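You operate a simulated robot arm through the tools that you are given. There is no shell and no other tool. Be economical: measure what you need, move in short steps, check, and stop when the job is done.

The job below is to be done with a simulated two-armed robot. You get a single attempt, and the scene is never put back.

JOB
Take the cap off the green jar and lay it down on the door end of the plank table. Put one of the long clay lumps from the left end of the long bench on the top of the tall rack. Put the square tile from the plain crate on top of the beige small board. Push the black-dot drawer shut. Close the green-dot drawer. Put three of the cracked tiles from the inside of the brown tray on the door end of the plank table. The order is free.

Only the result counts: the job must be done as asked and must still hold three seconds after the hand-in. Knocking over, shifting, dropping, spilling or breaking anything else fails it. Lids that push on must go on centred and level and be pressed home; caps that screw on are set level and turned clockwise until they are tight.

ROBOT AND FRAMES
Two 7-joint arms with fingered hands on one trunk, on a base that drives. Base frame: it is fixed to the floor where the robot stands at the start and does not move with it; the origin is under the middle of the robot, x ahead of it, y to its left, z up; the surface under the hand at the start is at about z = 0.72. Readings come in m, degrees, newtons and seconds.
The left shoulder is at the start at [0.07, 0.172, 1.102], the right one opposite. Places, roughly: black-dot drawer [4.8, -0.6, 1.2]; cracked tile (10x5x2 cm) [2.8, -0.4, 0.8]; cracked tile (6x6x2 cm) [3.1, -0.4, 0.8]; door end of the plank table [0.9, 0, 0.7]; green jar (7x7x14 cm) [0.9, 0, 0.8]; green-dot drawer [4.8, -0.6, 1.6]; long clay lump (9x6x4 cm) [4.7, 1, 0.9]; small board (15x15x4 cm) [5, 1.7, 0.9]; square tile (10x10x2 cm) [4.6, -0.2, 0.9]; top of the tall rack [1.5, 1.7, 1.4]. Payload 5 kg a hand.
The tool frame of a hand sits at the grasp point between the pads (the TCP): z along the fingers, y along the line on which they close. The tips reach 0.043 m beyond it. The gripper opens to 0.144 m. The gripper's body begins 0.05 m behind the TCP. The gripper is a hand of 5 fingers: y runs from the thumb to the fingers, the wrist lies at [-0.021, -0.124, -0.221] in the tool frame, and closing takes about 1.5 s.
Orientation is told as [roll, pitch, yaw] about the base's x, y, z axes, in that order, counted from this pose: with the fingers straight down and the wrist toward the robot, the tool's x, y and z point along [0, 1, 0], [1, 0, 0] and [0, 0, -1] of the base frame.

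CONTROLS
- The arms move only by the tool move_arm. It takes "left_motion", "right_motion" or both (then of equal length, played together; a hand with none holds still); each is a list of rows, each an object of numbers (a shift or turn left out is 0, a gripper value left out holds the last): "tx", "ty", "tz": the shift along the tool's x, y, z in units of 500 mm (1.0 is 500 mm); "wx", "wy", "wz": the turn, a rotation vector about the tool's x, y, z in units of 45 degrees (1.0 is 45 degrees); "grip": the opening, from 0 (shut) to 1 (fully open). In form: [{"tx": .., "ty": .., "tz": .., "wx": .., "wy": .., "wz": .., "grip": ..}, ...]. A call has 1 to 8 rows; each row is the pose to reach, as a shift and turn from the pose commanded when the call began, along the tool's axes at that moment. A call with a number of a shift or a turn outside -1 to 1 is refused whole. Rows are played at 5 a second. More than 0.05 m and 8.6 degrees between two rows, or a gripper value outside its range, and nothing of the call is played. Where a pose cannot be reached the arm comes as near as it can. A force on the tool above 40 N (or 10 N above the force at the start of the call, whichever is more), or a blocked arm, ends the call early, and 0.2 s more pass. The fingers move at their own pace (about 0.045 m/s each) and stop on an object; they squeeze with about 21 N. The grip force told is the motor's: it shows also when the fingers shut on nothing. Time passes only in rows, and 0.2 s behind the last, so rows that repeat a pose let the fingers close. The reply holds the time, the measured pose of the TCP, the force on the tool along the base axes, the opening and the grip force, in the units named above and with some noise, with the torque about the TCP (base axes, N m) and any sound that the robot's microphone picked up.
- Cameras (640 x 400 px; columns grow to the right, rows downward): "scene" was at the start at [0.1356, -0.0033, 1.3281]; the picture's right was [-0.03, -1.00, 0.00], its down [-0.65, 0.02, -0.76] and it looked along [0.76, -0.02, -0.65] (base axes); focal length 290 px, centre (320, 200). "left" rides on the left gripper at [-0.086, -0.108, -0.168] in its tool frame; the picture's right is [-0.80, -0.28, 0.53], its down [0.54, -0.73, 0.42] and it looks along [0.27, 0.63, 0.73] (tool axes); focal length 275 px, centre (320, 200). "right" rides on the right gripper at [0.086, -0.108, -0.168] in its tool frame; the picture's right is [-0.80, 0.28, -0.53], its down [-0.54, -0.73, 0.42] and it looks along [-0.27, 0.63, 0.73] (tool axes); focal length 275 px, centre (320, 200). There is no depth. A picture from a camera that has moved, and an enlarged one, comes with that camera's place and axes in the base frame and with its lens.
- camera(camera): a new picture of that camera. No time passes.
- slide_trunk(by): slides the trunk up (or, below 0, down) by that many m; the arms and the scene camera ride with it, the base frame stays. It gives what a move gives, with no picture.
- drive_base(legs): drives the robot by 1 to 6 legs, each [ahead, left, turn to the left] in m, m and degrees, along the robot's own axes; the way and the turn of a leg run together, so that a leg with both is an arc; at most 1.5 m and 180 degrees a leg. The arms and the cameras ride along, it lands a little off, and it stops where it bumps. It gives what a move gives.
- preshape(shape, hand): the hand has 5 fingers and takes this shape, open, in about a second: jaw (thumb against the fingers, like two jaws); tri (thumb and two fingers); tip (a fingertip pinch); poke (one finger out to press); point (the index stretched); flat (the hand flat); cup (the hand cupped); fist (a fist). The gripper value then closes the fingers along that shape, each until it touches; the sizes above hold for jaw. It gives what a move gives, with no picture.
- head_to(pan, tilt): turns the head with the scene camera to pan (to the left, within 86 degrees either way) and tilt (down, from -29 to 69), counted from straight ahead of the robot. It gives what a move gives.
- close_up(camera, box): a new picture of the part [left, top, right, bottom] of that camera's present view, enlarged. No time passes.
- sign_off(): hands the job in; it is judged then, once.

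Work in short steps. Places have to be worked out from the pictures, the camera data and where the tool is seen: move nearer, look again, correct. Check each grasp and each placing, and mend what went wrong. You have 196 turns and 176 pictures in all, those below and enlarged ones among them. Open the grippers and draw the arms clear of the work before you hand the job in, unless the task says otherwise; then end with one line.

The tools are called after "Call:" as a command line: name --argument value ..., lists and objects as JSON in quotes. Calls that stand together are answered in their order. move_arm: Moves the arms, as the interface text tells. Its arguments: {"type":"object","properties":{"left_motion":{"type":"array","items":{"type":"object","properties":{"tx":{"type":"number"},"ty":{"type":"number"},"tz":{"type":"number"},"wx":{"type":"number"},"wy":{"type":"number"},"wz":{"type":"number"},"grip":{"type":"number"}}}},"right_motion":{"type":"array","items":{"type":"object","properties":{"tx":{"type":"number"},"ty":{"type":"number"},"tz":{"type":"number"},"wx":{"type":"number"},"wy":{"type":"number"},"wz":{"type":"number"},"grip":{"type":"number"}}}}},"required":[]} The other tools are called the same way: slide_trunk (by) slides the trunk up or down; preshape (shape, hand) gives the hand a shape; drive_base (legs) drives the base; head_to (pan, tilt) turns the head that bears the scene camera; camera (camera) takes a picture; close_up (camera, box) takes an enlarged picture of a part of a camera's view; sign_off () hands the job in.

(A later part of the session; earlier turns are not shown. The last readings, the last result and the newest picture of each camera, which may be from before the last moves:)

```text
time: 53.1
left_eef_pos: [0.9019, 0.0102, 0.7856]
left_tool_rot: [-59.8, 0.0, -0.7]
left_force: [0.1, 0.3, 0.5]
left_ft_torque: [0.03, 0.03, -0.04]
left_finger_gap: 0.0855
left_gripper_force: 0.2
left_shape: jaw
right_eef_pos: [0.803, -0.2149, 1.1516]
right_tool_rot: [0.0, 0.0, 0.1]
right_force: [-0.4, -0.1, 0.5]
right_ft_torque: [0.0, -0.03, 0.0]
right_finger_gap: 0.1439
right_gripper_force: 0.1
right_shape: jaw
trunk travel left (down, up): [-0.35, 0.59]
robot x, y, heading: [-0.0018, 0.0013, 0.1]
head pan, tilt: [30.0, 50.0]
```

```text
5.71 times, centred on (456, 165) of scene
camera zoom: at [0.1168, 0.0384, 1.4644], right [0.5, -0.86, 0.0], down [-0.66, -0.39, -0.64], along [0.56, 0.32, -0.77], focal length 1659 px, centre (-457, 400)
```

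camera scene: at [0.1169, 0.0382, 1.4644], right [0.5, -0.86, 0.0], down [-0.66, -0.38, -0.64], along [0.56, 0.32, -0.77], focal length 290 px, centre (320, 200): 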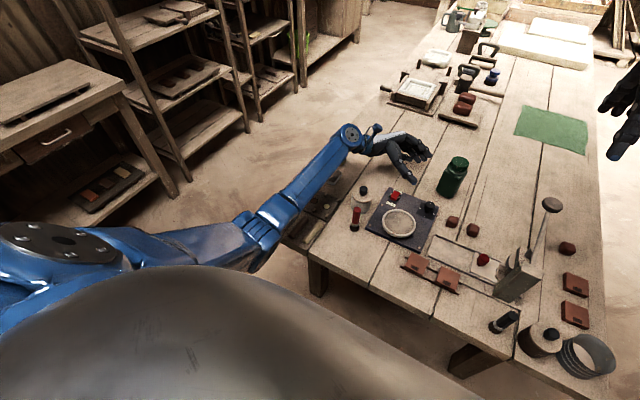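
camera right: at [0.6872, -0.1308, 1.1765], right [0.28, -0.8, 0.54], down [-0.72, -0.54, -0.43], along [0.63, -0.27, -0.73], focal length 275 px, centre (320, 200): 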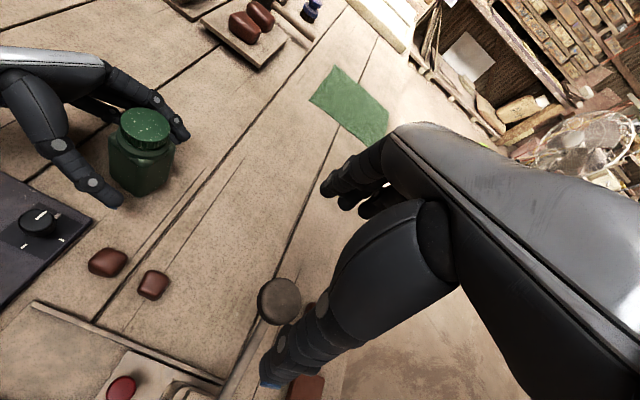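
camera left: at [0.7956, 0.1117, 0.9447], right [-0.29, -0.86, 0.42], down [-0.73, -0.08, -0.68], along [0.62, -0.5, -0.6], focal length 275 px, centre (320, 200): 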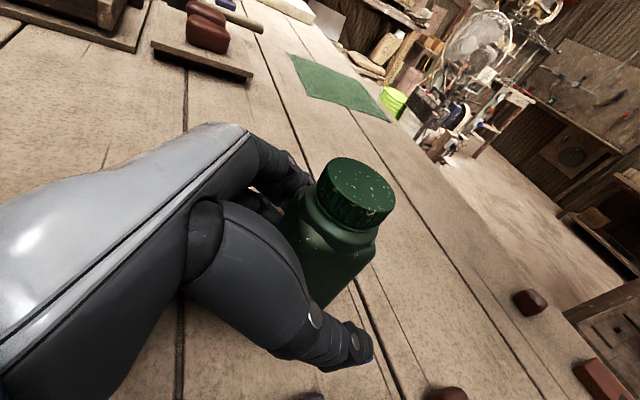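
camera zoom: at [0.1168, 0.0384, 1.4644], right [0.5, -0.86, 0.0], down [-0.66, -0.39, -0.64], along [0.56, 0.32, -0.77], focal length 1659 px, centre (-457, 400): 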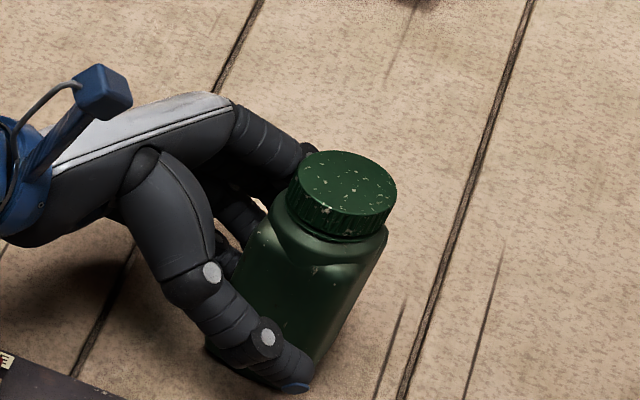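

The cap is ridged – a screw cap. The jar is between the pads; I close firmly.

Call:
move_arm --left_motion '[{"grip": 0.3}, {"grip": 0.3}, {"grip": 0.3}, {"grip": 0.3}]'

Call:
close_up --camera "left" --box '[220, 130, 420, 390]'

```text
time: 54.1
left_eef_pos: [0.9013, 0.0112, 0.7861]
left_tool_rot: [-59.8, 0.0, -0.8]
left_force: [0.1, -0.1, 0.9]
left_ft_torque: [0.07, -0.22, -0.01]
left_finger_gap: 0.0566
left_gripper_force: 21.0
left_shape: jaw
right_eef_pos: [0.8038, -0.2153, 1.1509]
right_tool_rot: [-0.1, 0.0, 0.2]
right_force: [-0.5, -0.2, -0.6]
right_ft_torque: [-0.03, 0.02, 0.02]
right_finger_gap: 0.1435
right_gripper_force: 0.3
right_shape: jaw
trunk travel left (down, up): [-0.35, 0.59]
robot x, y, heading: [-0.001, -0.0011, -0.1]
head pan, tilt: [30.0, 50.0]
```

```text
1.54 times, centred on (320, 260) of left
camera zoom: at [0.7955, 0.112, 0.9444], right [-0.29, -0.86, 0.42], down [-0.73, -0.08, -0.68], along [0.62, -0.51, -0.6], focal length 424 px, centre (320, 108)
```

zoom: 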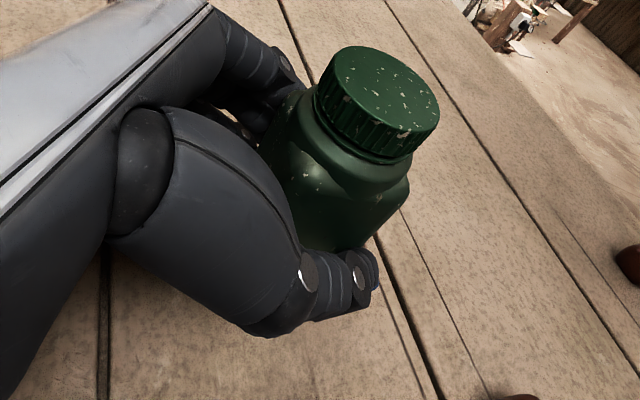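

The jar is held with 21 N; its cap is at about [0.898, 0.002, 0.86]. I bring the right hand above it, turned −20° so it can turn counter-clockwise.

Call:
move_arm --right_motion '[{"tx": 0.062, "ty": 0.027, "tz": 0.04, "wz": 0.06, "grip": 0.62}, {"tx": 0.124, "ty": 0.054, "tz": 0.09, "wz": 0.12}, {"tx": 0.186, "ty": 0.081, "tz": 0.14, "wz": 0.18}, {"tx": 0.248, "ty": 0.108, "tz": 0.19, "wz": 0.25}, {"tx": 0.31, "ty": 0.135, "tz": 0.245, "wz": 0.31}, {"tx": 0.372, "ty": 0.163, "tz": 0.31, "wz": 0.38}, {"tx": 0.434, "ty": 0.19, "tz": 0.37, "wz": 0.44}]'

Call:
head_to --pan 0 --tilt 45

Call:
camera --camera "scene"

Call:
camera --camera "right"

Call:
camera --camera "left"

```text
time: 55.7
left_eef_pos: [0.9031, 0.0105, 0.7866]
left_tool_rot: [-60.0, -0.1, -0.6]
left_force: [-0.9, -0.8, 1.0]
left_ft_torque: [0.06, -0.18, -0.03]
left_finger_gap: 0.0564
left_gripper_force: 21.1
left_shape: jaw
right_eef_pos: [0.8962, 0.0046, 0.9671]
right_tool_rot: [-0.1, 0.0, -19.7]
right_force: [-0.1, -0.3, 1.2]
right_ft_torque: [0.01, 0.02, 0.0]
right_finger_gap: 0.0895
right_gripper_force: 0.1
right_shape: jaw
trunk travel left (down, up): [-0.35, 0.59]
robot x, y, heading: [0.0031, -0.0007, 0.4]
head pan, tilt: [30.0, 50.0]
```

```text
time: 56.6
left_eef_pos: [0.9022, 0.011, 0.7848]
left_tool_rot: [-59.8, -0.1, -0.6]
left_force: [-0.7, -0.6, 1.0]
left_ft_torque: [0.1, -0.18, -0.02]
left_finger_gap: 0.0564
left_gripper_force: 20.7
left_shape: jaw
right_eef_pos: [0.8939, 0.0024, 0.9665]
right_tool_rot: [0.0, 0.0, -19.6]
right_force: [-0.5, -0.3, -0.2]
right_ft_torque: [0.02, 0.02, -0.02]
right_finger_gap: 0.0896
right_gripper_force: 0.0
right_shape: jaw
trunk travel left (down, up): [-0.35, 0.59]
robot x, y, heading: [-0.001, -0.0028, 0.2]
head pan, tilt: [0.0, 45.0]
```

```text
112 pictures are left
camera scene: at [0.1315, -0.0001, 1.4713], right [0.0, -1.0, 0.0], down [-0.71, 0.0, -0.71], along [0.71, 0.0, -0.71], focal length 290 px, centre (320, 200)
```

scene: 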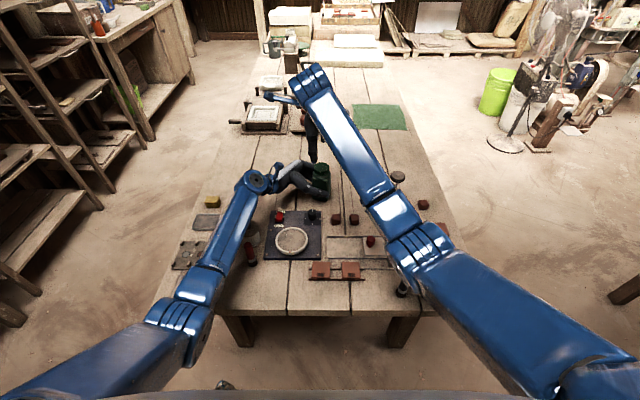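

```text
111 pictures are left
camera right: at [0.8213, 0.1204, 1.136], right [0.0, -0.85, 0.53], down [-0.87, -0.27, -0.42], along [0.5, -0.46, -0.73], focal length 275 px, centre (320, 200)
```

right: 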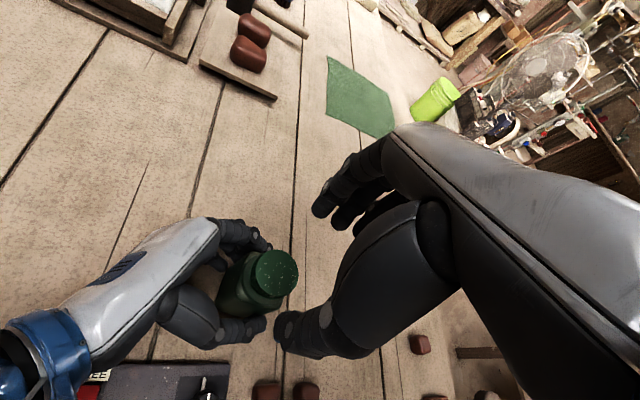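

```text
110 pictures are left
camera left: at [0.7955, 0.112, 0.9444], right [-0.29, -0.86, 0.42], down [-0.73, -0.08, -0.68], along [0.62, -0.51, -0.6], focal length 275 px, centre (320, 200)
```

left: 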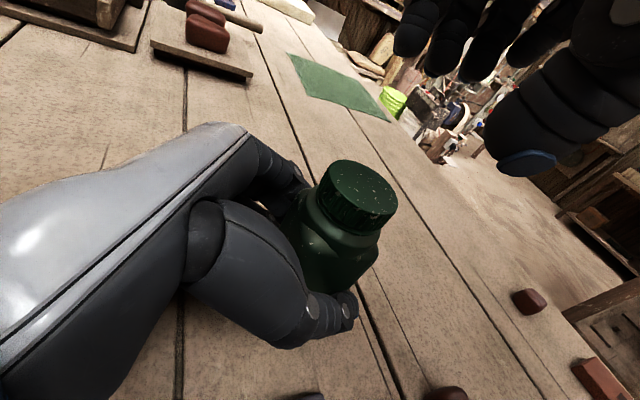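

The cap centre is at [0.900, 0.002]. I lower the right hand over it and check before closing.

Call:
move_arm --right_motion '[{"tx": 0.003, "ty": 0.009, "tz": 0.06}, {"tx": 0.003, "ty": 0.009, "tz": 0.12}, {"tx": 0.003, "ty": 0.009, "tz": 0.18}]'

Call:
camera --camera "left"

Call:
close_up --camera "right" --box '[160, 180, 400, 380]'

```text
time: 57.4
left_eef_pos: [0.9029, 0.0105, 0.7862]
left_tool_rot: [-59.9, 0.1, -0.7]
left_force: [-0.3, -1.4, 0.7]
left_ft_torque: [0.1, -0.15, -0.03]
left_finger_gap: 0.0568
left_gripper_force: 21.0
left_shape: jaw
right_eef_pos: [0.9021, 0.0047, 0.8767]
right_tool_rot: [0.0, -0.1, -19.6]
right_force: [1.0, 0.8, 1.3]
right_ft_torque: [-0.04, 0.03, -0.01]
right_finger_gap: 0.0896
right_gripper_force: 0.1
right_shape: jaw
trunk travel left (down, up): [-0.35, 0.59]
robot x, y, heading: [0.0014, -0.0041, 0.6]
head pan, tilt: [0.0, 45.0]
```

```text
109 pictures are left
camera left: at [0.7957, 0.1123, 0.9444], right [-0.29, -0.86, 0.42], down [-0.73, -0.08, -0.68], along [0.62, -0.51, -0.6], focal length 275 px, centre (320, 200)
```

left: 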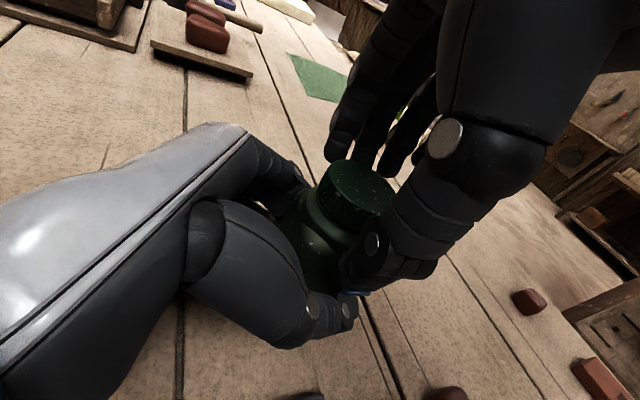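

```text
2.00 times, centred on (280, 280) of right
camera zoom: at [0.8285, 0.1222, 1.0454], right [0.0, -0.85, 0.53], down [-0.87, -0.27, -0.42], along [0.5, -0.46, -0.73], focal length 551 px, centre (400, 40)
```

zoom: 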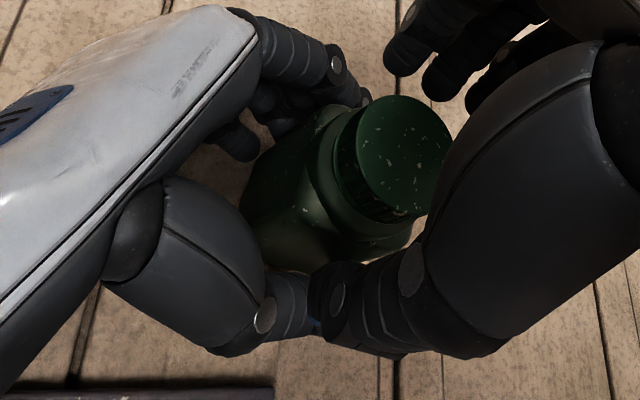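

The cap sits between the right thumb and fingers. I close on it.

Call:
move_arm --right_motion '[{"grip": 0.2}, {"grip": 0.2}, {"grip": 0.2}, {"grip": 0.2}, {"grip": 0.2}]'

Call:
camera --camera "left"

```text
time: 58.6
left_eef_pos: [0.9036, 0.0101, 0.7852]
left_tool_rot: [-59.9, -0.1, -0.7]
left_force: [0.8, 0.3, 1.5]
left_ft_torque: [0.11, -0.12, 0.04]
left_finger_gap: 0.0563
left_gripper_force: 21.1
left_shape: jaw
right_eef_pos: [0.9019, 0.0052, 0.8757]
right_tool_rot: [0.1, 0.1, -19.7]
right_force: [0.4, 0.6, -0.1]
right_ft_torque: [0.01, -0.04, -0.02]
right_finger_gap: 0.0439
right_gripper_force: 21.3
right_shape: jaw
trunk travel left (down, up): [-0.35, 0.59]
robot x, y, heading: [-0.0015, 0.0007, 0.0]
head pan, tilt: [0.0, 45.0]
```

```text
107 pictures are left
camera left: at [0.7956, 0.1121, 0.9444], right [-0.29, -0.86, 0.42], down [-0.73, -0.08, -0.68], along [0.62, -0.51, -0.6], focal length 275 px, centre (320, 200)
```

left: 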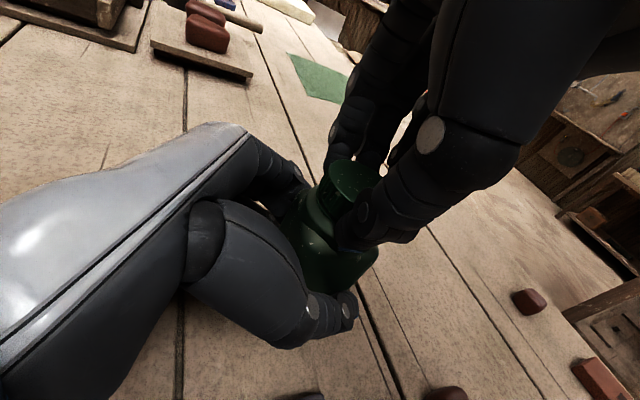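

The cap is gripped (21 N). I turn it 45° counter-clockwise (seen from above).

Call:
move_arm --right_motion '[{"wz": -0.15}, {"wz": -0.3}, {"wz": -0.45}, {"wz": -0.6}, {"wz": -0.75}, {"wz": -0.9}, {"wz": -1.0}]'

Call:
close_up --camera "left" --box '[220, 100, 460, 340]'

```text
time: 60.2
left_eef_pos: [0.9024, 0.0108, 0.7855]
left_tool_rot: [-59.8, 0.0, -0.7]
left_force: [6.0, 2.8, 1.2]
left_ft_torque: [0.04, -0.12, 0.11]
left_finger_gap: 0.0564
left_gripper_force: 20.7
left_shape: jaw
right_eef_pos: [0.9024, 0.001, 0.8766]
right_tool_rot: [0.0, -0.1, 25.4]
right_force: [-6.8, -2.9, 3.6]
right_ft_torque: [-0.17, 0.4, -0.11]
right_finger_gap: 0.0439
right_gripper_force: 20.9
right_shape: jaw
trunk travel left (down, up): [-0.35, 0.59]
robot x, y, heading: [-0.0026, -0.0011, 0.1]
head pan, tilt: [0.0, 45.0]
```

```text
1.67 times, centred on (340, 220) of left
camera zoom: at [0.7954, 0.1123, 0.9449], right [-0.29, -0.86, 0.42], down [-0.73, -0.09, -0.68], along [0.62, -0.51, -0.6], focal length 459 px, centre (287, 167)
```

zoom: 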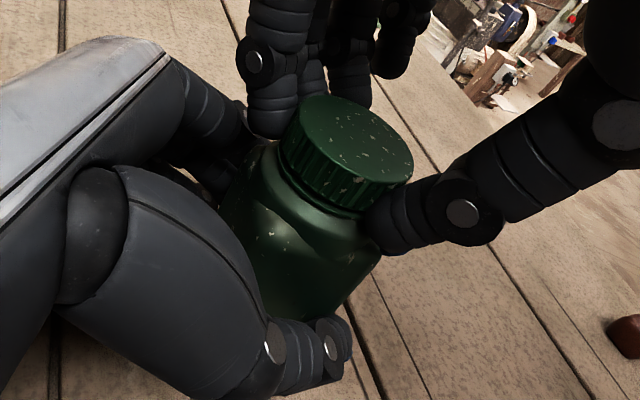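

The turn went through with little force. I keep turning another 45°.

Call:
move_arm --right_motion '[{"wz": -0.15}, {"wz": -0.3}, {"wz": -0.45}, {"wz": -0.6}, {"wz": -0.75}, {"wz": -0.9}, {"wz": -1.0}]'

Call:
close_up --camera "left" --box '[220, 100, 460, 340]'

```text
time: 61.8
left_eef_pos: [0.9016, 0.0098, 0.7862]
left_tool_rot: [-59.8, 0.0, -0.6]
left_force: [4.0, 11.0, 3.4]
left_ft_torque: [0.05, -0.14, 0.18]
left_finger_gap: 0.057
left_gripper_force: 20.8
left_shape: jaw
right_eef_pos: [0.9017, 0.0018, 0.8769]
right_tool_rot: [-0.1, 0.0, 70.5]
right_force: [-5.7, -10.2, 8.1]
right_ft_torque: [-0.6, 0.34, -0.05]
right_finger_gap: 0.0437
right_gripper_force: 21.2
right_shape: jaw
trunk travel left (down, up): [-0.35, 0.59]
robot x, y, heading: [0.0033, 0.0011, 0.5]
head pan, tilt: [0.0, 45.0]
```

```text
1.67 times, centred on (340, 220) of left
camera zoom: at [0.7948, 0.1127, 0.9453], right [-0.29, -0.86, 0.42], down [-0.73, -0.09, -0.68], along [0.62, -0.51, -0.6], focal length 459 px, centre (287, 167)
```

zoom: 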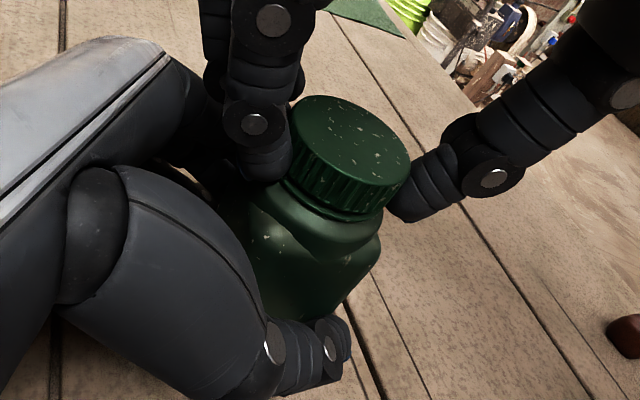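

The cap has begun to rise (8 N upward). I open the right hand, turn it back, and take a new grip.

Call:
move_arm --right_motion '[{"grip": 0.55}, {"grip": 0.55}, {"wz": 0.18}, {"wz": 0.36}, {"wz": 0.54}, {"wz": 0.72}, {"wz": 0.9}, {"wz": 1.0}]'

Call:
move_arm --right_motion '[{"wz": 0.17}, {"wz": 0.34}, {"wz": 0.51}, {"wz": 0.68}, {"wz": 0.85}, {"wz": 1.0}]'

Call:
move_arm --right_motion '[{"tz": -0.004, "grip": 0.2}, {"tz": -0.004, "grip": 0.2}, {"tz": -0.004, "grip": 0.2}, {"tz": -0.004, "grip": 0.2}]'

Call:
close_up --camera "left" --box '[220, 100, 460, 340]'

```text
time: 63.6
left_eef_pos: [0.9022, 0.0101, 0.7858]
left_tool_rot: [-59.9, 0.0, -0.8]
left_force: [-1.5, -1.1, 1.4]
left_ft_torque: [-0.01, -0.11, -0.07]
left_finger_gap: 0.0564
left_gripper_force: 21.2
left_shape: jaw
right_eef_pos: [0.9025, 0.0014, 0.8769]
right_tool_rot: [0.0, -0.1, 25.4]
right_force: [-0.6, -0.3, 0.2]
right_ft_torque: [-0.02, 0.01, -0.01]
right_finger_gap: 0.0787
right_gripper_force: 0.0
right_shape: jaw
trunk travel left (down, up): [-0.35, 0.59]
robot x, y, heading: [-0.0029, -0.0022, 0.0]
head pan, tilt: [0.0, 45.0]
```

```text
time: 65.0
left_eef_pos: [0.9025, 0.0106, 0.7863]
left_tool_rot: [-59.9, 0.0, -0.7]
left_force: [-1.2, -0.4, 2.7]
left_ft_torque: [0.05, -0.18, -0.06]
left_finger_gap: 0.0564
left_gripper_force: 20.9
left_shape: jaw
right_eef_pos: [0.9039, 0.0013, 0.8767]
right_tool_rot: [0.0, 0.1, -19.8]
right_force: [0.3, 0.4, 0.0]
right_ft_torque: [0.01, 0.01, -0.01]
right_finger_gap: 0.0789
right_gripper_force: 0.1
right_shape: jaw
trunk travel left (down, up): [-0.35, 0.59]
robot x, y, heading: [0.0007, -0.0015, 0.3]
head pan, tilt: [0.0, 45.0]
```

```text
time: 66.0
left_eef_pos: [0.9031, 0.0107, 0.7861]
left_tool_rot: [-59.8, 0.0, -0.7]
left_force: [0.5, -0.3, 2.0]
left_ft_torque: [0.14, -0.12, -0.02]
left_finger_gap: 0.0562
left_gripper_force: 21.0
left_shape: jaw
right_eef_pos: [0.9019, 0.002, 0.8782]
right_tool_rot: [0.0, 0.0, -19.7]
right_force: [-0.9, -0.4, 0.0]
right_ft_torque: [-0.02, -0.02, 0.0]
right_finger_gap: 0.0437
right_gripper_force: 21.4
right_shape: jaw
trunk travel left (down, up): [-0.35, 0.59]
robot x, y, heading: [0.0043, 0.0031, -0.0]
head pan, tilt: [0.0, 45.0]
```

```text
1.67 times, centred on (340, 220) of left
camera zoom: at [0.7955, 0.1121, 0.9445], right [-0.29, -0.86, 0.42], down [-0.73, -0.08, -0.68], along [0.62, -0.51, -0.6], focal length 459 px, centre (287, 167)
```

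zoom: 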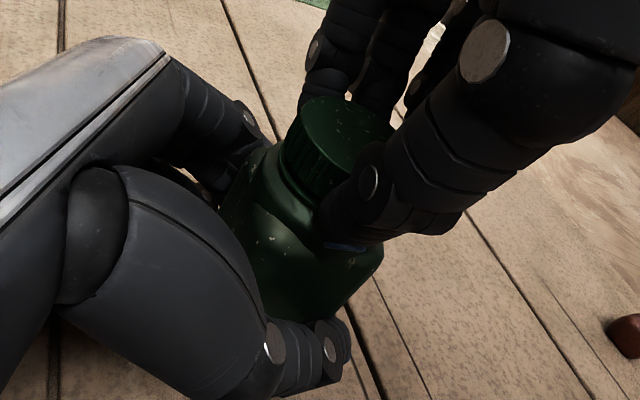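

Gripped anew. I turn another 90°, letting the hand rise slightly with the thread.

Call:
move_arm --right_motion '[{"wz": -0.15}, {"wz": -0.3, "tz": -0.001}, {"wz": -0.45, "tz": -0.001}, {"wz": -0.6, "tz": -0.002}, {"wz": -0.75, "tz": -0.002}, {"wz": -0.9, "tz": -0.002}, {"wz": -1.0, "tz": -0.002}]'

Call:
move_arm --right_motion '[{"wz": -0.15}, {"wz": -0.3, "tz": -0.001}, {"wz": -0.45, "tz": -0.001}, {"wz": -0.6, "tz": -0.002}, {"wz": -0.75, "tz": -0.002}, {"wz": -0.9, "tz": -0.002}, {"wz": -1.0, "tz": -0.002}]'

Call:
close_up --camera "left" --box '[220, 100, 460, 340]'

```text
time: 67.6
left_eef_pos: [0.9024, 0.0107, 0.7863]
left_tool_rot: [-59.8, 0.0, -0.7]
left_force: [3.0, 5.1, 3.5]
left_ft_torque: [-0.05, -0.13, 0.09]
left_finger_gap: 0.0562
left_gripper_force: 21.0
left_shape: jaw
right_eef_pos: [0.902, 0.0029, 0.8781]
right_tool_rot: [0.0, 0.0, 25.5]
right_force: [-3.0, -4.4, -0.2]
right_ft_torque: [-0.21, 0.2, -0.08]
right_finger_gap: 0.0433
right_gripper_force: 21.3
right_shape: jaw
trunk travel left (down, up): [-0.35, 0.59]
robot x, y, heading: [-0.0009, 0.0043, 0.6]
head pan, tilt: [0.0, 45.0]
```

```text
time: 69.2
left_eef_pos: [0.903, 0.0108, 0.7872]
left_tool_rot: [-59.9, -0.1, -0.7]
left_force: [2.8, 11.2, 7.0]
left_ft_torque: [-0.07, -0.21, 0.14]
left_finger_gap: 0.0568
left_gripper_force: 21.0
left_shape: jaw
right_eef_pos: [0.9018, 0.0025, 0.8799]
right_tool_rot: [0.0, 0.0, 70.5]
right_force: [-1.8, -9.4, -1.0]
right_ft_torque: [-0.57, 0.21, -0.09]
right_finger_gap: 0.0433
right_gripper_force: 21.0
right_shape: jaw
trunk travel left (down, up): [-0.35, 0.59]
robot x, y, heading: [0.0041, -0.0019, 0.3]
head pan, tilt: [0.0, 45.0]
```

```text
1.67 times, centred on (340, 220) of left
camera zoom: at [0.7952, 0.1125, 0.9451], right [-0.29, -0.86, 0.42], down [-0.73, -0.09, -0.68], along [0.62, -0.51, -0.6], focal length 459 px, centre (287, 167)
```

zoom: 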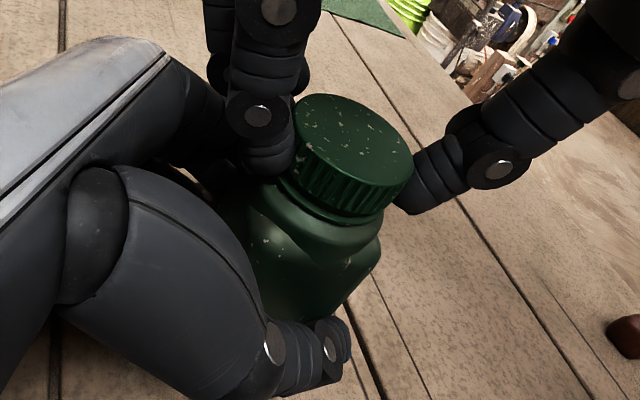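

The cap is now clearly higher. I test whether it is free by lifting 6 mm.

Call:
move_arm --right_motion '[{"tz": -0.006}, {"tz": -0.012}]'

Call:
close_up --camera "left" --box '[220, 100, 460, 340]'

```text
time: 69.8
left_eef_pos: [0.9025, 0.0097, 0.7867]
left_tool_rot: [-59.9, -0.1, -0.7]
left_force: [-0.5, 8.1, 13.3]
left_ft_torque: [-0.28, -0.2, 0.0]
left_finger_gap: 0.0568
left_gripper_force: 20.6
left_shape: jaw
right_eef_pos: [0.9011, 0.0006, 0.8838]
right_tool_rot: [0.2, 0.2, 70.4]
right_force: [0.5, -7.8, -16.7]
right_ft_torque: [-0.46, 0.08, 0.0]
right_finger_gap: 0.0425
right_gripper_force: 21.8
right_shape: jaw
trunk travel left (down, up): [-0.35, 0.59]
robot x, y, heading: [-0.0019, 0.0021, 0.2]
head pan, tilt: [0.0, 45.0]
```

```text
1.67 times, centred on (340, 220) of left
camera zoom: at [0.796, 0.1115, 0.9449], right [-0.29, -0.86, 0.42], down [-0.73, -0.09, -0.68], along [0.62, -0.51, -0.6], focal length 459 px, centre (287, 167)
```

zoom: 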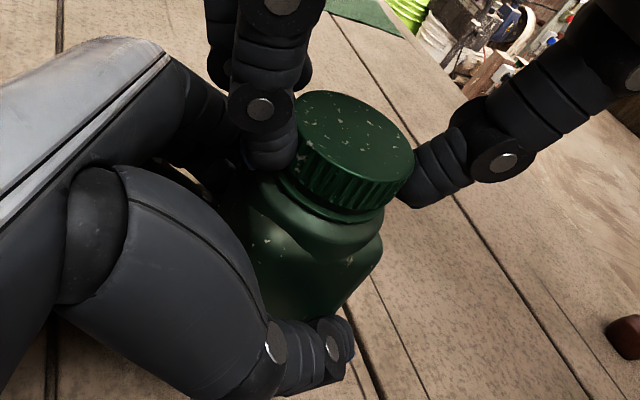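

Still threaded. I go back down, regrip and turn another 90°.

Call:
move_arm --right_motion '[{"tz": 0.01, "grip": 0.2}, {"tz": 0.01, "grip": 0.55}, {"tz": 0.01}, {"wz": 0.18, "tz": 0.01}, {"wz": 0.36, "tz": 0.008}, {"wz": 0.54, "tz": 0.008}, {"wz": 0.72, "tz": 0.008}, {"wz": 0.9, "tz": 0.008}]'

Call:
move_arm --right_motion '[{"wz": 0.18}, {"wz": 0.36}, {"wz": 0.54}, {"wz": 0.72}, {"wz": 0.9}, {"wz": 1.0, "grip": 0.2}, {"wz": 1.0}, {"wz": 1.0}]'

Call:
move_arm --right_motion '[{"grip": 0.2}, {"wz": -0.15}, {"wz": -0.3, "tz": -0.001}, {"wz": -0.45, "tz": -0.002}, {"wz": -0.6, "tz": -0.002}, {"wz": -0.75, "tz": -0.003}, {"wz": -0.9, "tz": -0.003}, {"wz": -1.0, "tz": -0.003}]'

Call:
move_arm --right_motion '[{"wz": -0.15}, {"wz": -0.3, "tz": -0.001}, {"wz": -0.45, "tz": -0.002}, {"wz": -0.6, "tz": -0.002}, {"wz": -0.75, "tz": -0.003}, {"wz": -0.9, "tz": -0.003}, {"wz": -1.0, "tz": -0.003}]'

Call:
move_arm --right_motion '[{"tz": -0.006}, {"tz": -0.012}]'

Call:
close_up --camera "left" --box '[220, 100, 460, 340]'

```text
time: 71.6
left_eef_pos: [0.9005, 0.0096, 0.7859]
left_tool_rot: [-59.8, 0.0, -0.7]
left_force: [-2.5, -2.2, 2.2]
left_ft_torque: [0.01, -0.15, -0.07]
left_finger_gap: 0.0569
left_gripper_force: 20.4
left_shape: jaw
right_eef_pos: [0.902, 0.0025, 0.8815]
right_tool_rot: [0.0, -0.1, 29.7]
right_force: [-0.4, 0.1, -0.2]
right_ft_torque: [0.02, -0.04, -0.01]
right_finger_gap: 0.0788
right_gripper_force: 0.1
right_shape: jaw
trunk travel left (down, up): [-0.35, 0.59]
robot x, y, heading: [-0.0039, -0.0002, 0.2]
head pan, tilt: [0.0, 45.0]
```

```text
time: 73.4
left_eef_pos: [0.9018, 0.0108, 0.786]
left_tool_rot: [-59.8, -0.1, -0.7]
left_force: [-1.0, 0.4, 1.9]
left_ft_torque: [0.05, -0.11, -0.03]
left_finger_gap: 0.0563
left_gripper_force: 21.4
left_shape: jaw
right_eef_pos: [0.9016, 0.0028, 0.8833]
right_tool_rot: [0.0, 0.1, -15.1]
right_force: [0.6, -1.0, -0.5]
right_ft_torque: [-0.05, -0.03, -0.02]
right_finger_gap: 0.0437
right_gripper_force: 20.9
right_shape: jaw
trunk travel left (down, up): [-0.35, 0.59]
robot x, y, heading: [-0.0035, 0.0015, 0.0]
head pan, tilt: [0.0, 45.0]
```

```text
time: 75.2
left_eef_pos: [0.9024, 0.0105, 0.7863]
left_tool_rot: [-59.9, -0.1, -0.7]
left_force: [2.6, 5.6, 5.7]
left_ft_torque: [-0.05, -0.18, 0.14]
left_finger_gap: 0.0567
left_gripper_force: 21.7
left_shape: jaw
right_eef_pos: [0.9011, 0.0025, 0.8831]
right_tool_rot: [0.1, 0.1, 30.0]
right_force: [-3.2, -3.2, -3.0]
right_ft_torque: [-0.22, 0.23, -0.07]
right_finger_gap: 0.0436
right_gripper_force: 21.3
right_shape: jaw
trunk travel left (down, up): [-0.35, 0.59]
robot x, y, heading: [0.0009, 0.0018, 0.1]
head pan, tilt: [0.0, 45.0]
```

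```text
time: 76.8
left_eef_pos: [0.9014, 0.0104, 0.7866]
left_tool_rot: [-60.0, 0.0, -0.7]
left_force: [-1.7, 9.9, 10.3]
left_ft_torque: [-0.1, -0.15, 0.01]
left_finger_gap: 0.0565
left_gripper_force: 20.9
left_shape: jaw
right_eef_pos: [0.9015, 0.0012, 0.8847]
right_tool_rot: [-0.1, 0.2, 74.9]
right_force: [2.7, -8.8, -6.5]
right_ft_torque: [-0.52, 0.0, -0.04]
right_finger_gap: 0.0434
right_gripper_force: 20.9
right_shape: jaw
trunk travel left (down, up): [-0.35, 0.59]
robot x, y, heading: [-0.001, 0.001, 0.1]
head pan, tilt: [0.0, 45.0]
```

```text
time: 77.4
left_eef_pos: [0.9017, 0.0098, 0.7863]
left_tool_rot: [-60.0, 0.0, -0.7]
left_force: [-2.6, 6.1, 17.6]
left_ft_torque: [-0.39, -0.26, -0.08]
left_finger_gap: 0.0567
left_gripper_force: 20.7
left_shape: jaw
right_eef_pos: [0.9021, 0.001, 0.8887]
right_tool_rot: [0.1, 0.1, 74.9]
right_force: [2.1, -6.5, -21.4]
right_ft_torque: [-0.34, 0.01, 0.02]
right_finger_gap: 0.042
right_gripper_force: 21.0
right_shape: jaw
trunk travel left (down, up): [-0.35, 0.59]
robot x, y, heading: [-0.0023, -0.0029, 0.1]
head pan, tilt: [0.0, 45.0]
```

```text
1.67 times, centred on (340, 220) of left
camera zoom: at [0.796, 0.1115, 0.9453], right [-0.29, -0.86, 0.42], down [-0.73, -0.09, -0.68], along [0.62, -0.51, -0.6], focal length 459 px, centre (287, 167)
```

zoom: 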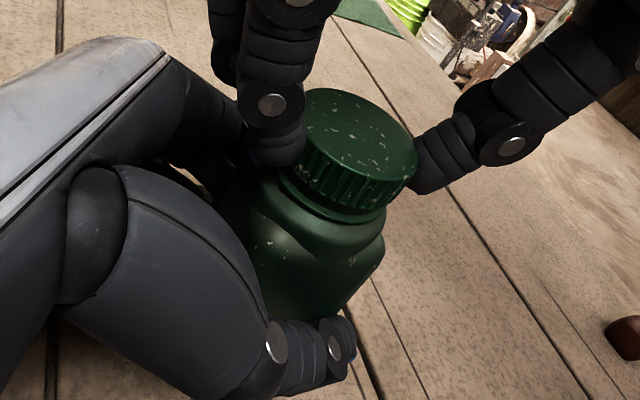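

Still threaded; the cap keeps rising a little each turn. I do another regrip cycle.

Call:
move_arm --right_motion '[{"tz": 0.012, "grip": 0.2}, {"tz": 0.012, "grip": 0.55}, {"tz": 0.014}, {"wz": 0.18, "tz": 0.014}, {"wz": 0.36, "tz": 0.014}, {"wz": 0.54, "tz": 0.014}, {"wz": 0.72, "tz": 0.014}, {"wz": 0.9, "tz": 0.014}]'

Call:
move_arm --right_motion '[{"wz": 0.18}, {"wz": 0.36}, {"wz": 0.54}, {"wz": 0.72}, {"wz": 0.9}, {"wz": 1.0, "grip": 0.2}, {"wz": 1.0}, {"wz": 1.0}]'

Call:
move_arm --right_motion '[{"grip": 0.2}, {"wz": -0.15}, {"wz": -0.3}, {"wz": -0.45, "tz": -0.001}, {"wz": -0.6, "tz": -0.001}, {"wz": -0.75, "tz": -0.002}, {"wz": -0.9, "tz": -0.002}, {"wz": -1.0, "tz": -0.002}]'

Call:
move_arm --right_motion '[{"wz": -0.15}, {"wz": -0.3, "tz": -0.001}, {"wz": -0.45, "tz": -0.001}, {"wz": -0.6, "tz": -0.002}, {"wz": -0.75, "tz": -0.002}, {"wz": -0.9, "tz": -0.003}, {"wz": -1.0, "tz": -0.003}]'

Call:
move_arm --right_motion '[{"tz": -0.005}, {"tz": -0.009}]'

Call:
close_up --camera "left" --box '[220, 100, 460, 340]'

```text
time: 79.2
left_eef_pos: [0.9011, 0.0102, 0.7861]
left_tool_rot: [-59.8, 0.0, -0.8]
left_force: [-1.7, -1.0, 2.1]
left_ft_torque: [-0.01, -0.14, -0.03]
left_finger_gap: 0.0563
left_gripper_force: 21.6
left_shape: jaw
right_eef_pos: [0.902, 0.0017, 0.8845]
right_tool_rot: [-0.1, 0.0, 34.3]
right_force: [0.0, -0.1, -0.2]
right_ft_torque: [-0.01, 0.01, -0.01]
right_finger_gap: 0.0787
right_gripper_force: 0.1
right_shape: jaw
trunk travel left (down, up): [-0.35, 0.59]
robot x, y, heading: [-0.0026, -0.0001, 0.2]
head pan, tilt: [0.0, 45.0]
```

```text
time: 81.0
left_eef_pos: [0.9025, 0.0105, 0.7864]
left_tool_rot: [-59.9, 0.0, -0.8]
left_force: [0.6, -0.6, 0.9]
left_ft_torque: [0.05, 0.0, -0.02]
left_finger_gap: 0.056
left_gripper_force: 21.1
left_shape: jaw
right_eef_pos: [0.9031, 0.0011, 0.8831]
right_tool_rot: [0.0, 0.0, -10.6]
right_force: [-0.4, -0.3, 0.1]
right_ft_torque: [-0.04, -0.01, 0.03]
right_finger_gap: 0.0444
right_gripper_force: 20.7
right_shape: jaw
trunk travel left (down, up): [-0.35, 0.59]
robot x, y, heading: [-0.0028, 0.0007, 0.2]
head pan, tilt: [0.0, 45.0]
```

```text
time: 82.8
left_eef_pos: [0.9025, 0.0105, 0.7867]
left_tool_rot: [-59.8, -0.1, -0.8]
left_force: [-0.4, 2.7, 2.2]
left_ft_torque: [0.1, -0.18, 0.06]
left_finger_gap: 0.0564
left_gripper_force: 21.6
left_shape: jaw
right_eef_pos: [0.9028, 0.0016, 0.8853]
right_tool_rot: [0.1, 0.0, 34.5]
right_force: [-0.2, -1.4, 1.0]
right_ft_torque: [-0.04, -0.01, -0.01]
right_finger_gap: 0.0444
right_gripper_force: 21.2
right_shape: jaw
trunk travel left (down, up): [-0.35, 0.59]
robot x, y, heading: [0.0017, -0.001, 0.2]
head pan, tilt: [0.0, 45.0]
```

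```text
time: 84.4
left_eef_pos: [0.9016, 0.0106, 0.7868]
left_tool_rot: [-60.0, 0.0, -0.7]
left_force: [-1.8, 6.0, 5.0]
left_ft_torque: [-0.02, -0.13, 0.02]
left_finger_gap: 0.0566
left_gripper_force: 21.1
left_shape: jaw
right_eef_pos: [0.9028, 0.0021, 0.8879]
right_tool_rot: [0.0, -0.1, 79.5]
right_force: [3.0, -5.0, 0.9]
right_ft_torque: [-0.17, -0.09, -0.07]
right_finger_gap: 0.0442
right_gripper_force: 21.0
right_shape: jaw
trunk travel left (down, up): [-0.35, 0.59]
robot x, y, heading: [0.0013, 0.0023, 0.2]
head pan, tilt: [0.0, 45.0]
```

```text
time: 85.0
left_eef_pos: [0.9027, 0.0107, 0.7867]
left_tool_rot: [-59.9, -0.1, -0.6]
left_force: [-1.7, 6.2, 6.4]
left_ft_torque: [0.0, -0.14, -0.02]
left_finger_gap: 0.0564
left_gripper_force: 20.9
left_shape: jaw
right_eef_pos: [0.9032, 0.0016, 0.8912]
right_tool_rot: [0.0, 0.1, 79.5]
right_force: [2.4, -3.5, -3.7]
right_ft_torque: [-0.09, -0.04, -0.02]
right_finger_gap: 0.0441
right_gripper_force: 20.8
right_shape: jaw
trunk travel left (down, up): [-0.35, 0.59]
robot x, y, heading: [-0.0037, 0.0006, 0.4]
head pan, tilt: [0.0, 45.0]
```

```text
1.67 times, centred on (340, 220) of left
camera zoom: at [0.7954, 0.1122, 0.9448], right [-0.29, -0.86, 0.42], down [-0.73, -0.08, -0.68], along [0.62, -0.51, -0.6], focal length 459 px, centre (287, 167)
```

zoom: 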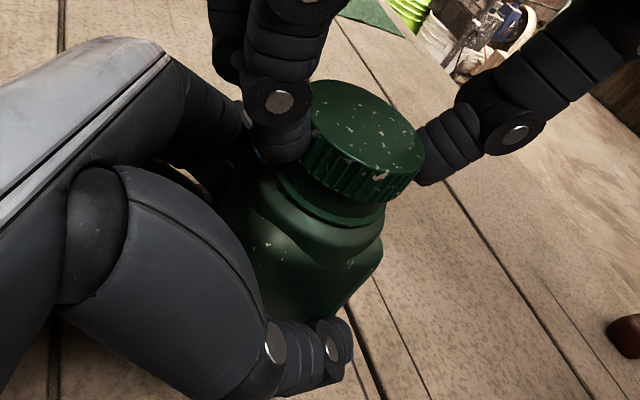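

Lifting now meets only about 4 N, so the cap looks free. I lift on.

Call:
move_arm --right_motion '[{"tz": -0.015}, {"tz": -0.03}, {"tz": -0.06}, {"tz": -0.1}]'

Call:
camera --camera "left"

```text
time: 86.0
left_eef_pos: [0.902, 0.0113, 0.7854]
left_tool_rot: [-59.9, 0.1, -0.6]
left_force: [-0.6, -0.1, 1.9]
left_ft_torque: [0.09, -0.2, -0.03]
left_finger_gap: 0.0563
left_gripper_force: 20.6
left_shape: jaw
right_eef_pos: [0.9007, 0.0027, 0.9417]
right_tool_rot: [0.0, 0.1, 79.4]
right_force: [-0.9, 0.0, 0.1]
right_ft_torque: [0.03, 0.0, 0.03]
right_finger_gap: 0.0441
right_gripper_force: 20.8
right_shape: jaw
trunk travel left (down, up): [-0.35, 0.59]
robot x, y, heading: [0.0021, -0.0024, 0.4]
head pan, tilt: [0.0, 45.0]
```

```text
99 pictures are left
camera left: at [0.7952, 0.1119, 0.9445], right [-0.29, -0.86, 0.42], down [-0.73, -0.08, -0.68], along [0.62, -0.51, -0.6], focal length 275 px, centre (320, 200)
```

left: 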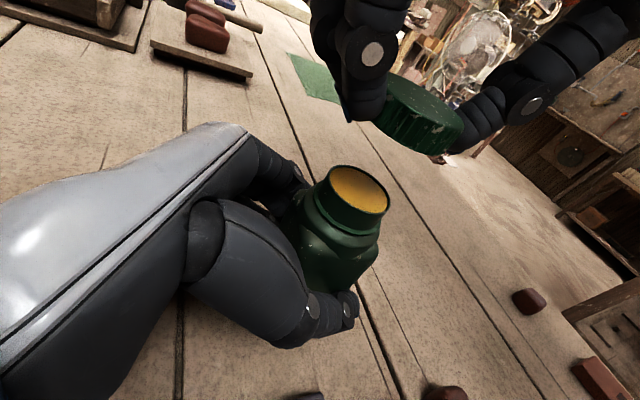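

The cap is off and held. I first release the jar with the left hand and back it out the way it came.

Call:
move_arm --left_motion '[{"grip": 0.8}, {"grip": 0.8}, {"grip": 0.8}, {"tx": 0.029, "tz": -0.074}, {"tx": 0.058, "tz": -0.148}, {"tx": 0.088, "tz": -0.222}, {"tx": 0.05, "tz": -0.31}, {"tx": 0.02, "tz": -0.39}]' --right_motion '[{"tz": 0}, {"tz": 0}, {"tz": -0.05}, {"tz": -0.1}, {"tz": -0.15}, {"tz": -0.15}, {"tz": -0.15}, {"tz": -0.15}]'

Call:
camera --camera "scene"

Call:
camera --camera "left"

```text
time: 87.8
left_eef_pos: [0.9028, 0.1875, 0.8722]
left_tool_rot: [-59.9, 0.1, -0.8]
left_force: [-1.2, -0.9, -1.4]
left_ft_torque: [-0.07, -0.03, 0.06]
left_finger_gap: 0.115
left_gripper_force: 0.1
left_shape: jaw
right_eef_pos: [0.9024, 0.0049, 1.0168]
right_tool_rot: [0.0, 0.0, 79.5]
right_force: [-0.1, -0.3, 0.5]
right_ft_torque: [0.02, -0.01, -0.03]
right_finger_gap: 0.0443
right_gripper_force: 20.9
right_shape: jaw
trunk travel left (down, up): [-0.35, 0.59]
robot x, y, heading: [0.0003, 0.0038, 0.2]
head pan, tilt: [0.0, 45.0]
```

```text
98 pictures are left
camera scene: at [0.1312, 0.0006, 1.4713], right [0.0, -1.0, 0.0], down [-0.71, 0.0, -0.71], along [0.71, 0.0, -0.71], focal length 290 px, centre (320, 200)
```

scene: 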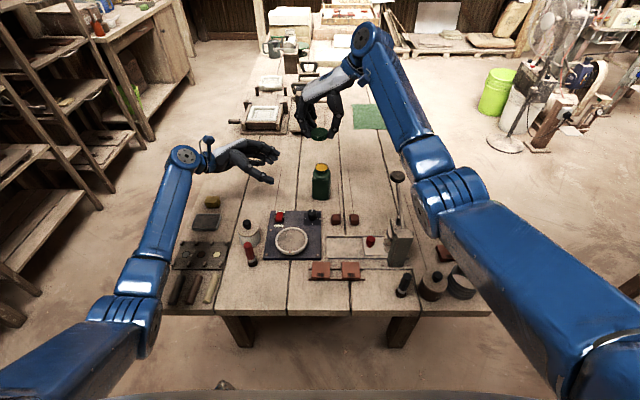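

```text
97 pictures are left
camera left: at [0.7971, 0.2896, 1.0304], right [-0.3, -0.86, 0.42], down [-0.73, -0.08, -0.68], along [0.62, -0.51, -0.6], focal length 275 px, centre (320, 200)
```

left: 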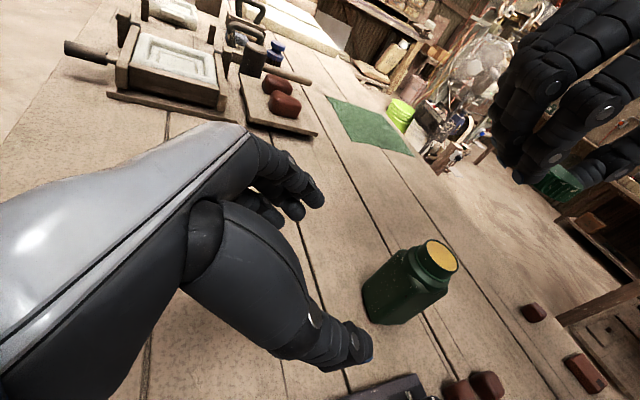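

The jar stands open and upright. I draw the left arm well back to free the area left of the jar for the cap.

Call:
move_arm --left_motion '[{"tx": -0.018, "ty": -0.0625, "tz": -0.068, "wy": 0.12}, {"tx": -0.036, "ty": -0.125, "tz": -0.136, "wy": 0.25}, {"tx": -0.054, "ty": -0.1875, "tz": -0.204, "wy": 0.37}, {"tx": -0.073, "ty": -0.25, "tz": -0.273, "wy": 0.5}, {"tx": -0.091, "ty": -0.3125, "tz": -0.341, "wy": 0.62}, {"tx": -0.109, "ty": -0.375, "tz": -0.41, "wy": 0.75}, {"tx": -0.127, "ty": -0.4375, "tz": -0.478, "wy": 0.87}, {"tx": -0.146, "ty": -0.5, "tz": -0.546, "wy": 1.0}]' --right_motion '[{"wz": 0.12}, {"wz": 0.25}, {"wz": 0.37}, {"wz": 0.5}, {"wz": 0.62}, {"wz": 0.75}, {"wz": 0.87}, {"wz": 1.0}]'

Call:
camera --camera "scene"

```text
time: 89.6
left_eef_pos: [0.6532, 0.3862, 1.0787]
left_tool_rot: [-14.8, 0.0, -0.9]
left_force: [-1.0, 0.2, 0.2]
left_ft_torque: [-0.01, -0.05, 0.04]
left_finger_gap: 0.115
left_gripper_force: 0.0
left_shape: jaw
right_eef_pos: [0.9009, 0.0026, 1.0173]
right_tool_rot: [-0.1, -0.1, 34.3]
right_force: [-1.0, -0.1, 1.3]
right_ft_torque: [0.0, -0.05, 0.01]
right_finger_gap: 0.0444
right_gripper_force: 20.9
right_shape: jaw
trunk travel left (down, up): [-0.35, 0.59]
robot x, y, heading: [0.0003, -0.0003, 0.4]
head pan, tilt: [0.0, 45.0]
```

```text
96 pictures are left
camera scene: at [0.1292, 0.0002, 1.4715], right [0.0, -1.0, 0.0], down [-0.71, 0.0, -0.71], along [0.71, 0.0, -0.71], focal length 290 px, centre (320, 200)
```

scene: 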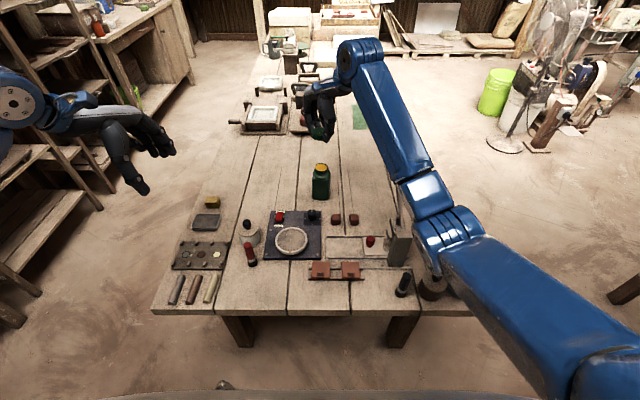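

The area left of the jar is free. I move the cap over [0.90, 0.13] first at height.

Call:
move_arm --right_motion '[{"tx": 0.054, "ty": 0.037, "wz": 0.1}, {"tx": 0.107, "ty": 0.073, "wz": 0.2}, {"tx": 0.161, "ty": 0.11, "wz": 0.3}, {"tx": 0.215, "ty": 0.147, "wz": 0.43}, {"tx": 0.215, "ty": 0.147, "tz": 0.1, "wz": 0.43}, {"tx": 0.215, "ty": 0.147, "tz": 0.2, "wz": 0.43}, {"tx": 0.215, "ty": 0.147, "tz": 0.3, "wz": 0.43}]'

Call:
camera --camera "scene"

Call:
camera --camera "left"

```text
time: 91.2
left_eef_pos: [0.6556, 0.388, 1.0758]
left_tool_rot: [-14.9, 0.1, -0.7]
left_force: [0.9, -0.7, -0.1]
left_ft_torque: [-0.02, 0.02, 0.01]
left_finger_gap: 0.1151
left_gripper_force: 0.0
left_shape: jaw
right_eef_pos: [0.9038, 0.1322, 0.8668]
right_tool_rot: [0.0, 0.0, 15.2]
right_force: [0.2, 0.4, 1.5]
right_ft_torque: [-0.02, 0.04, 0.01]
right_finger_gap: 0.0442
right_gripper_force: 21.2
right_shape: jaw
trunk travel left (down, up): [-0.35, 0.59]
robot x, y, heading: [-0.0016, -0.0006, 0.0]
head pan, tilt: [0.0, 45.0]
```

```text
95 pictures are left
camera scene: at [0.1323, 0.0007, 1.4713], right [0.0, -1.0, 0.0], down [-0.71, 0.0, -0.71], along [0.71, 0.0, -0.71], focal length 290 px, centre (320, 200)
```

scene: 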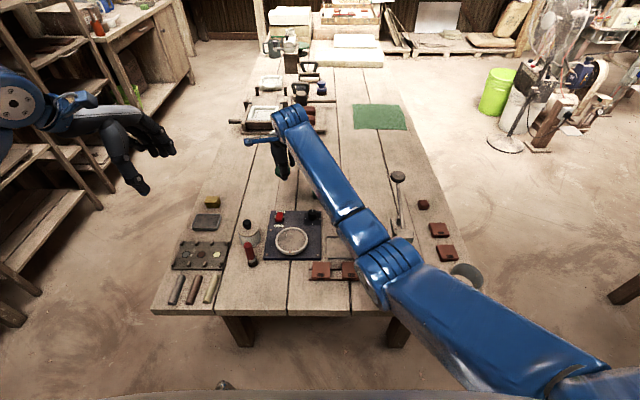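

```text
94 pictures are left
camera left: at [0.5476, 0.3472, 1.2605], right [-0.29, -0.9, -0.31], down [-0.72, 0.42, -0.55], along [0.63, 0.06, -0.78], focal length 275 px, centre (320, 200)
```

left: 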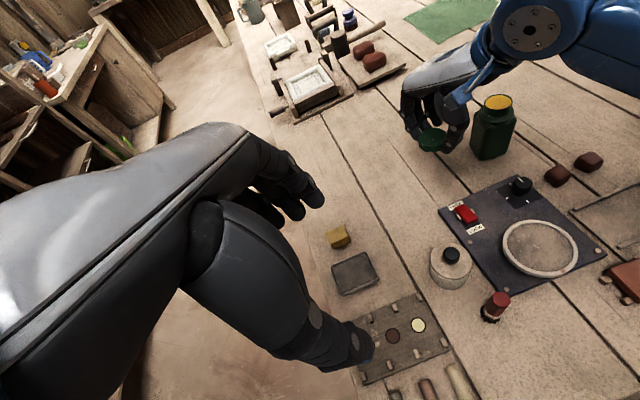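

The elbow is about 0.9 m high, above low things only. I lower the cap gently to the table, stopping on contact.

Call:
move_arm --right_motion '[{"tz": 0.06}, {"tz": 0.12}, {"tz": 0.16}, {"tz": 0.18}]'

Call:
close_up --camera "left" --box '[380, 50, 540, 170]'

Call:
camera --camera "scene"

```text
time: 92.2
left_eef_pos: [0.6564, 0.3873, 1.0769]
left_tool_rot: [-14.9, 0.0, -0.7]
left_force: [0.1, 0.0, 0.6]
left_ft_torque: [0.01, 0.04, -0.01]
left_finger_gap: 0.1149
left_gripper_force: 0.1
left_shape: jaw
right_eef_pos: [0.9028, 0.1325, 0.7761]
right_tool_rot: [0.0, 0.0, 15.1]
right_force: [-0.4, 0.3, 0.0]
right_ft_torque: [-0.03, 0.02, 0.01]
right_finger_gap: 0.0439
right_gripper_force: 20.8
right_shape: jaw
trunk travel left (down, up): [-0.35, 0.59]
robot x, y, heading: [-0.0022, 0.0018, 0.2]
head pan, tilt: [0.0, 45.0]
```

```text
3.33 times, centred on (460, 110) of left
camera zoom: at [0.5472, 0.3467, 1.2608], right [-0.3, -0.9, -0.31], down [-0.72, 0.42, -0.55], along [0.63, 0.06, -0.78], focal length 918 px, centre (-147, 500)
```

zoom: 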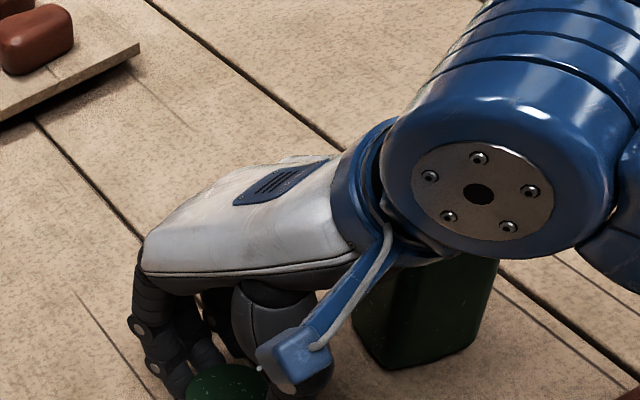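

```text
92 pictures are left
camera scene: at [0.1318, 0.0003, 1.4713], right [0.0, -1.0, 0.0], down [-0.71, 0.0, -0.71], along [0.71, 0.0, -0.71], focal length 290 px, centre (320, 200)
```

scene: 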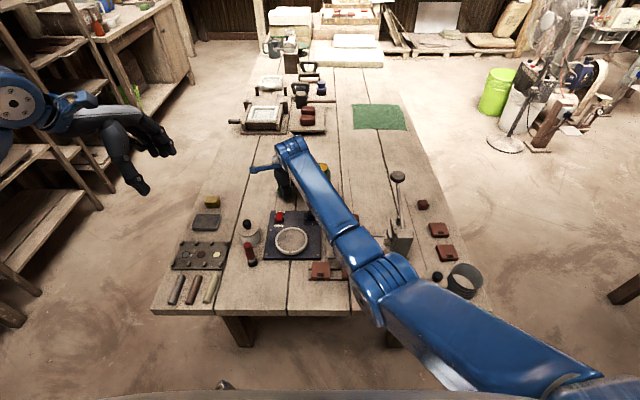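

No contact yet at z = 0.776. I go down the last centimetre in small steps.

Call:
move_arm --right_motion '[{"tz": 0.006}, {"tz": 0.012}, {"tz": 0.018}, {"tz": 0.022}]'

```text
time: 93.2
left_eef_pos: [0.6544, 0.3866, 1.0764]
left_tool_rot: [-14.9, 0.1, -0.7]
left_force: [-0.3, -1.0, -0.4]
left_ft_torque: [0.02, 0.01, -0.02]
left_finger_gap: 0.115
left_gripper_force: 0.0
left_shape: jaw
right_eef_pos: [0.9022, 0.133, 0.7654]
right_tool_rot: [0.0, 0.0, 15.1]
right_force: [0.5, 0.6, 0.0]
right_ft_torque: [0.01, 0.03, -0.02]
right_finger_gap: 0.0438
right_gripper_force: 20.7
right_shape: jaw
trunk travel left (down, up): [-0.35, 0.59]
robot x, y, heading: [-0.0023, -0.0011, -0.0]
head pan, tilt: [0.0, 45.0]
```

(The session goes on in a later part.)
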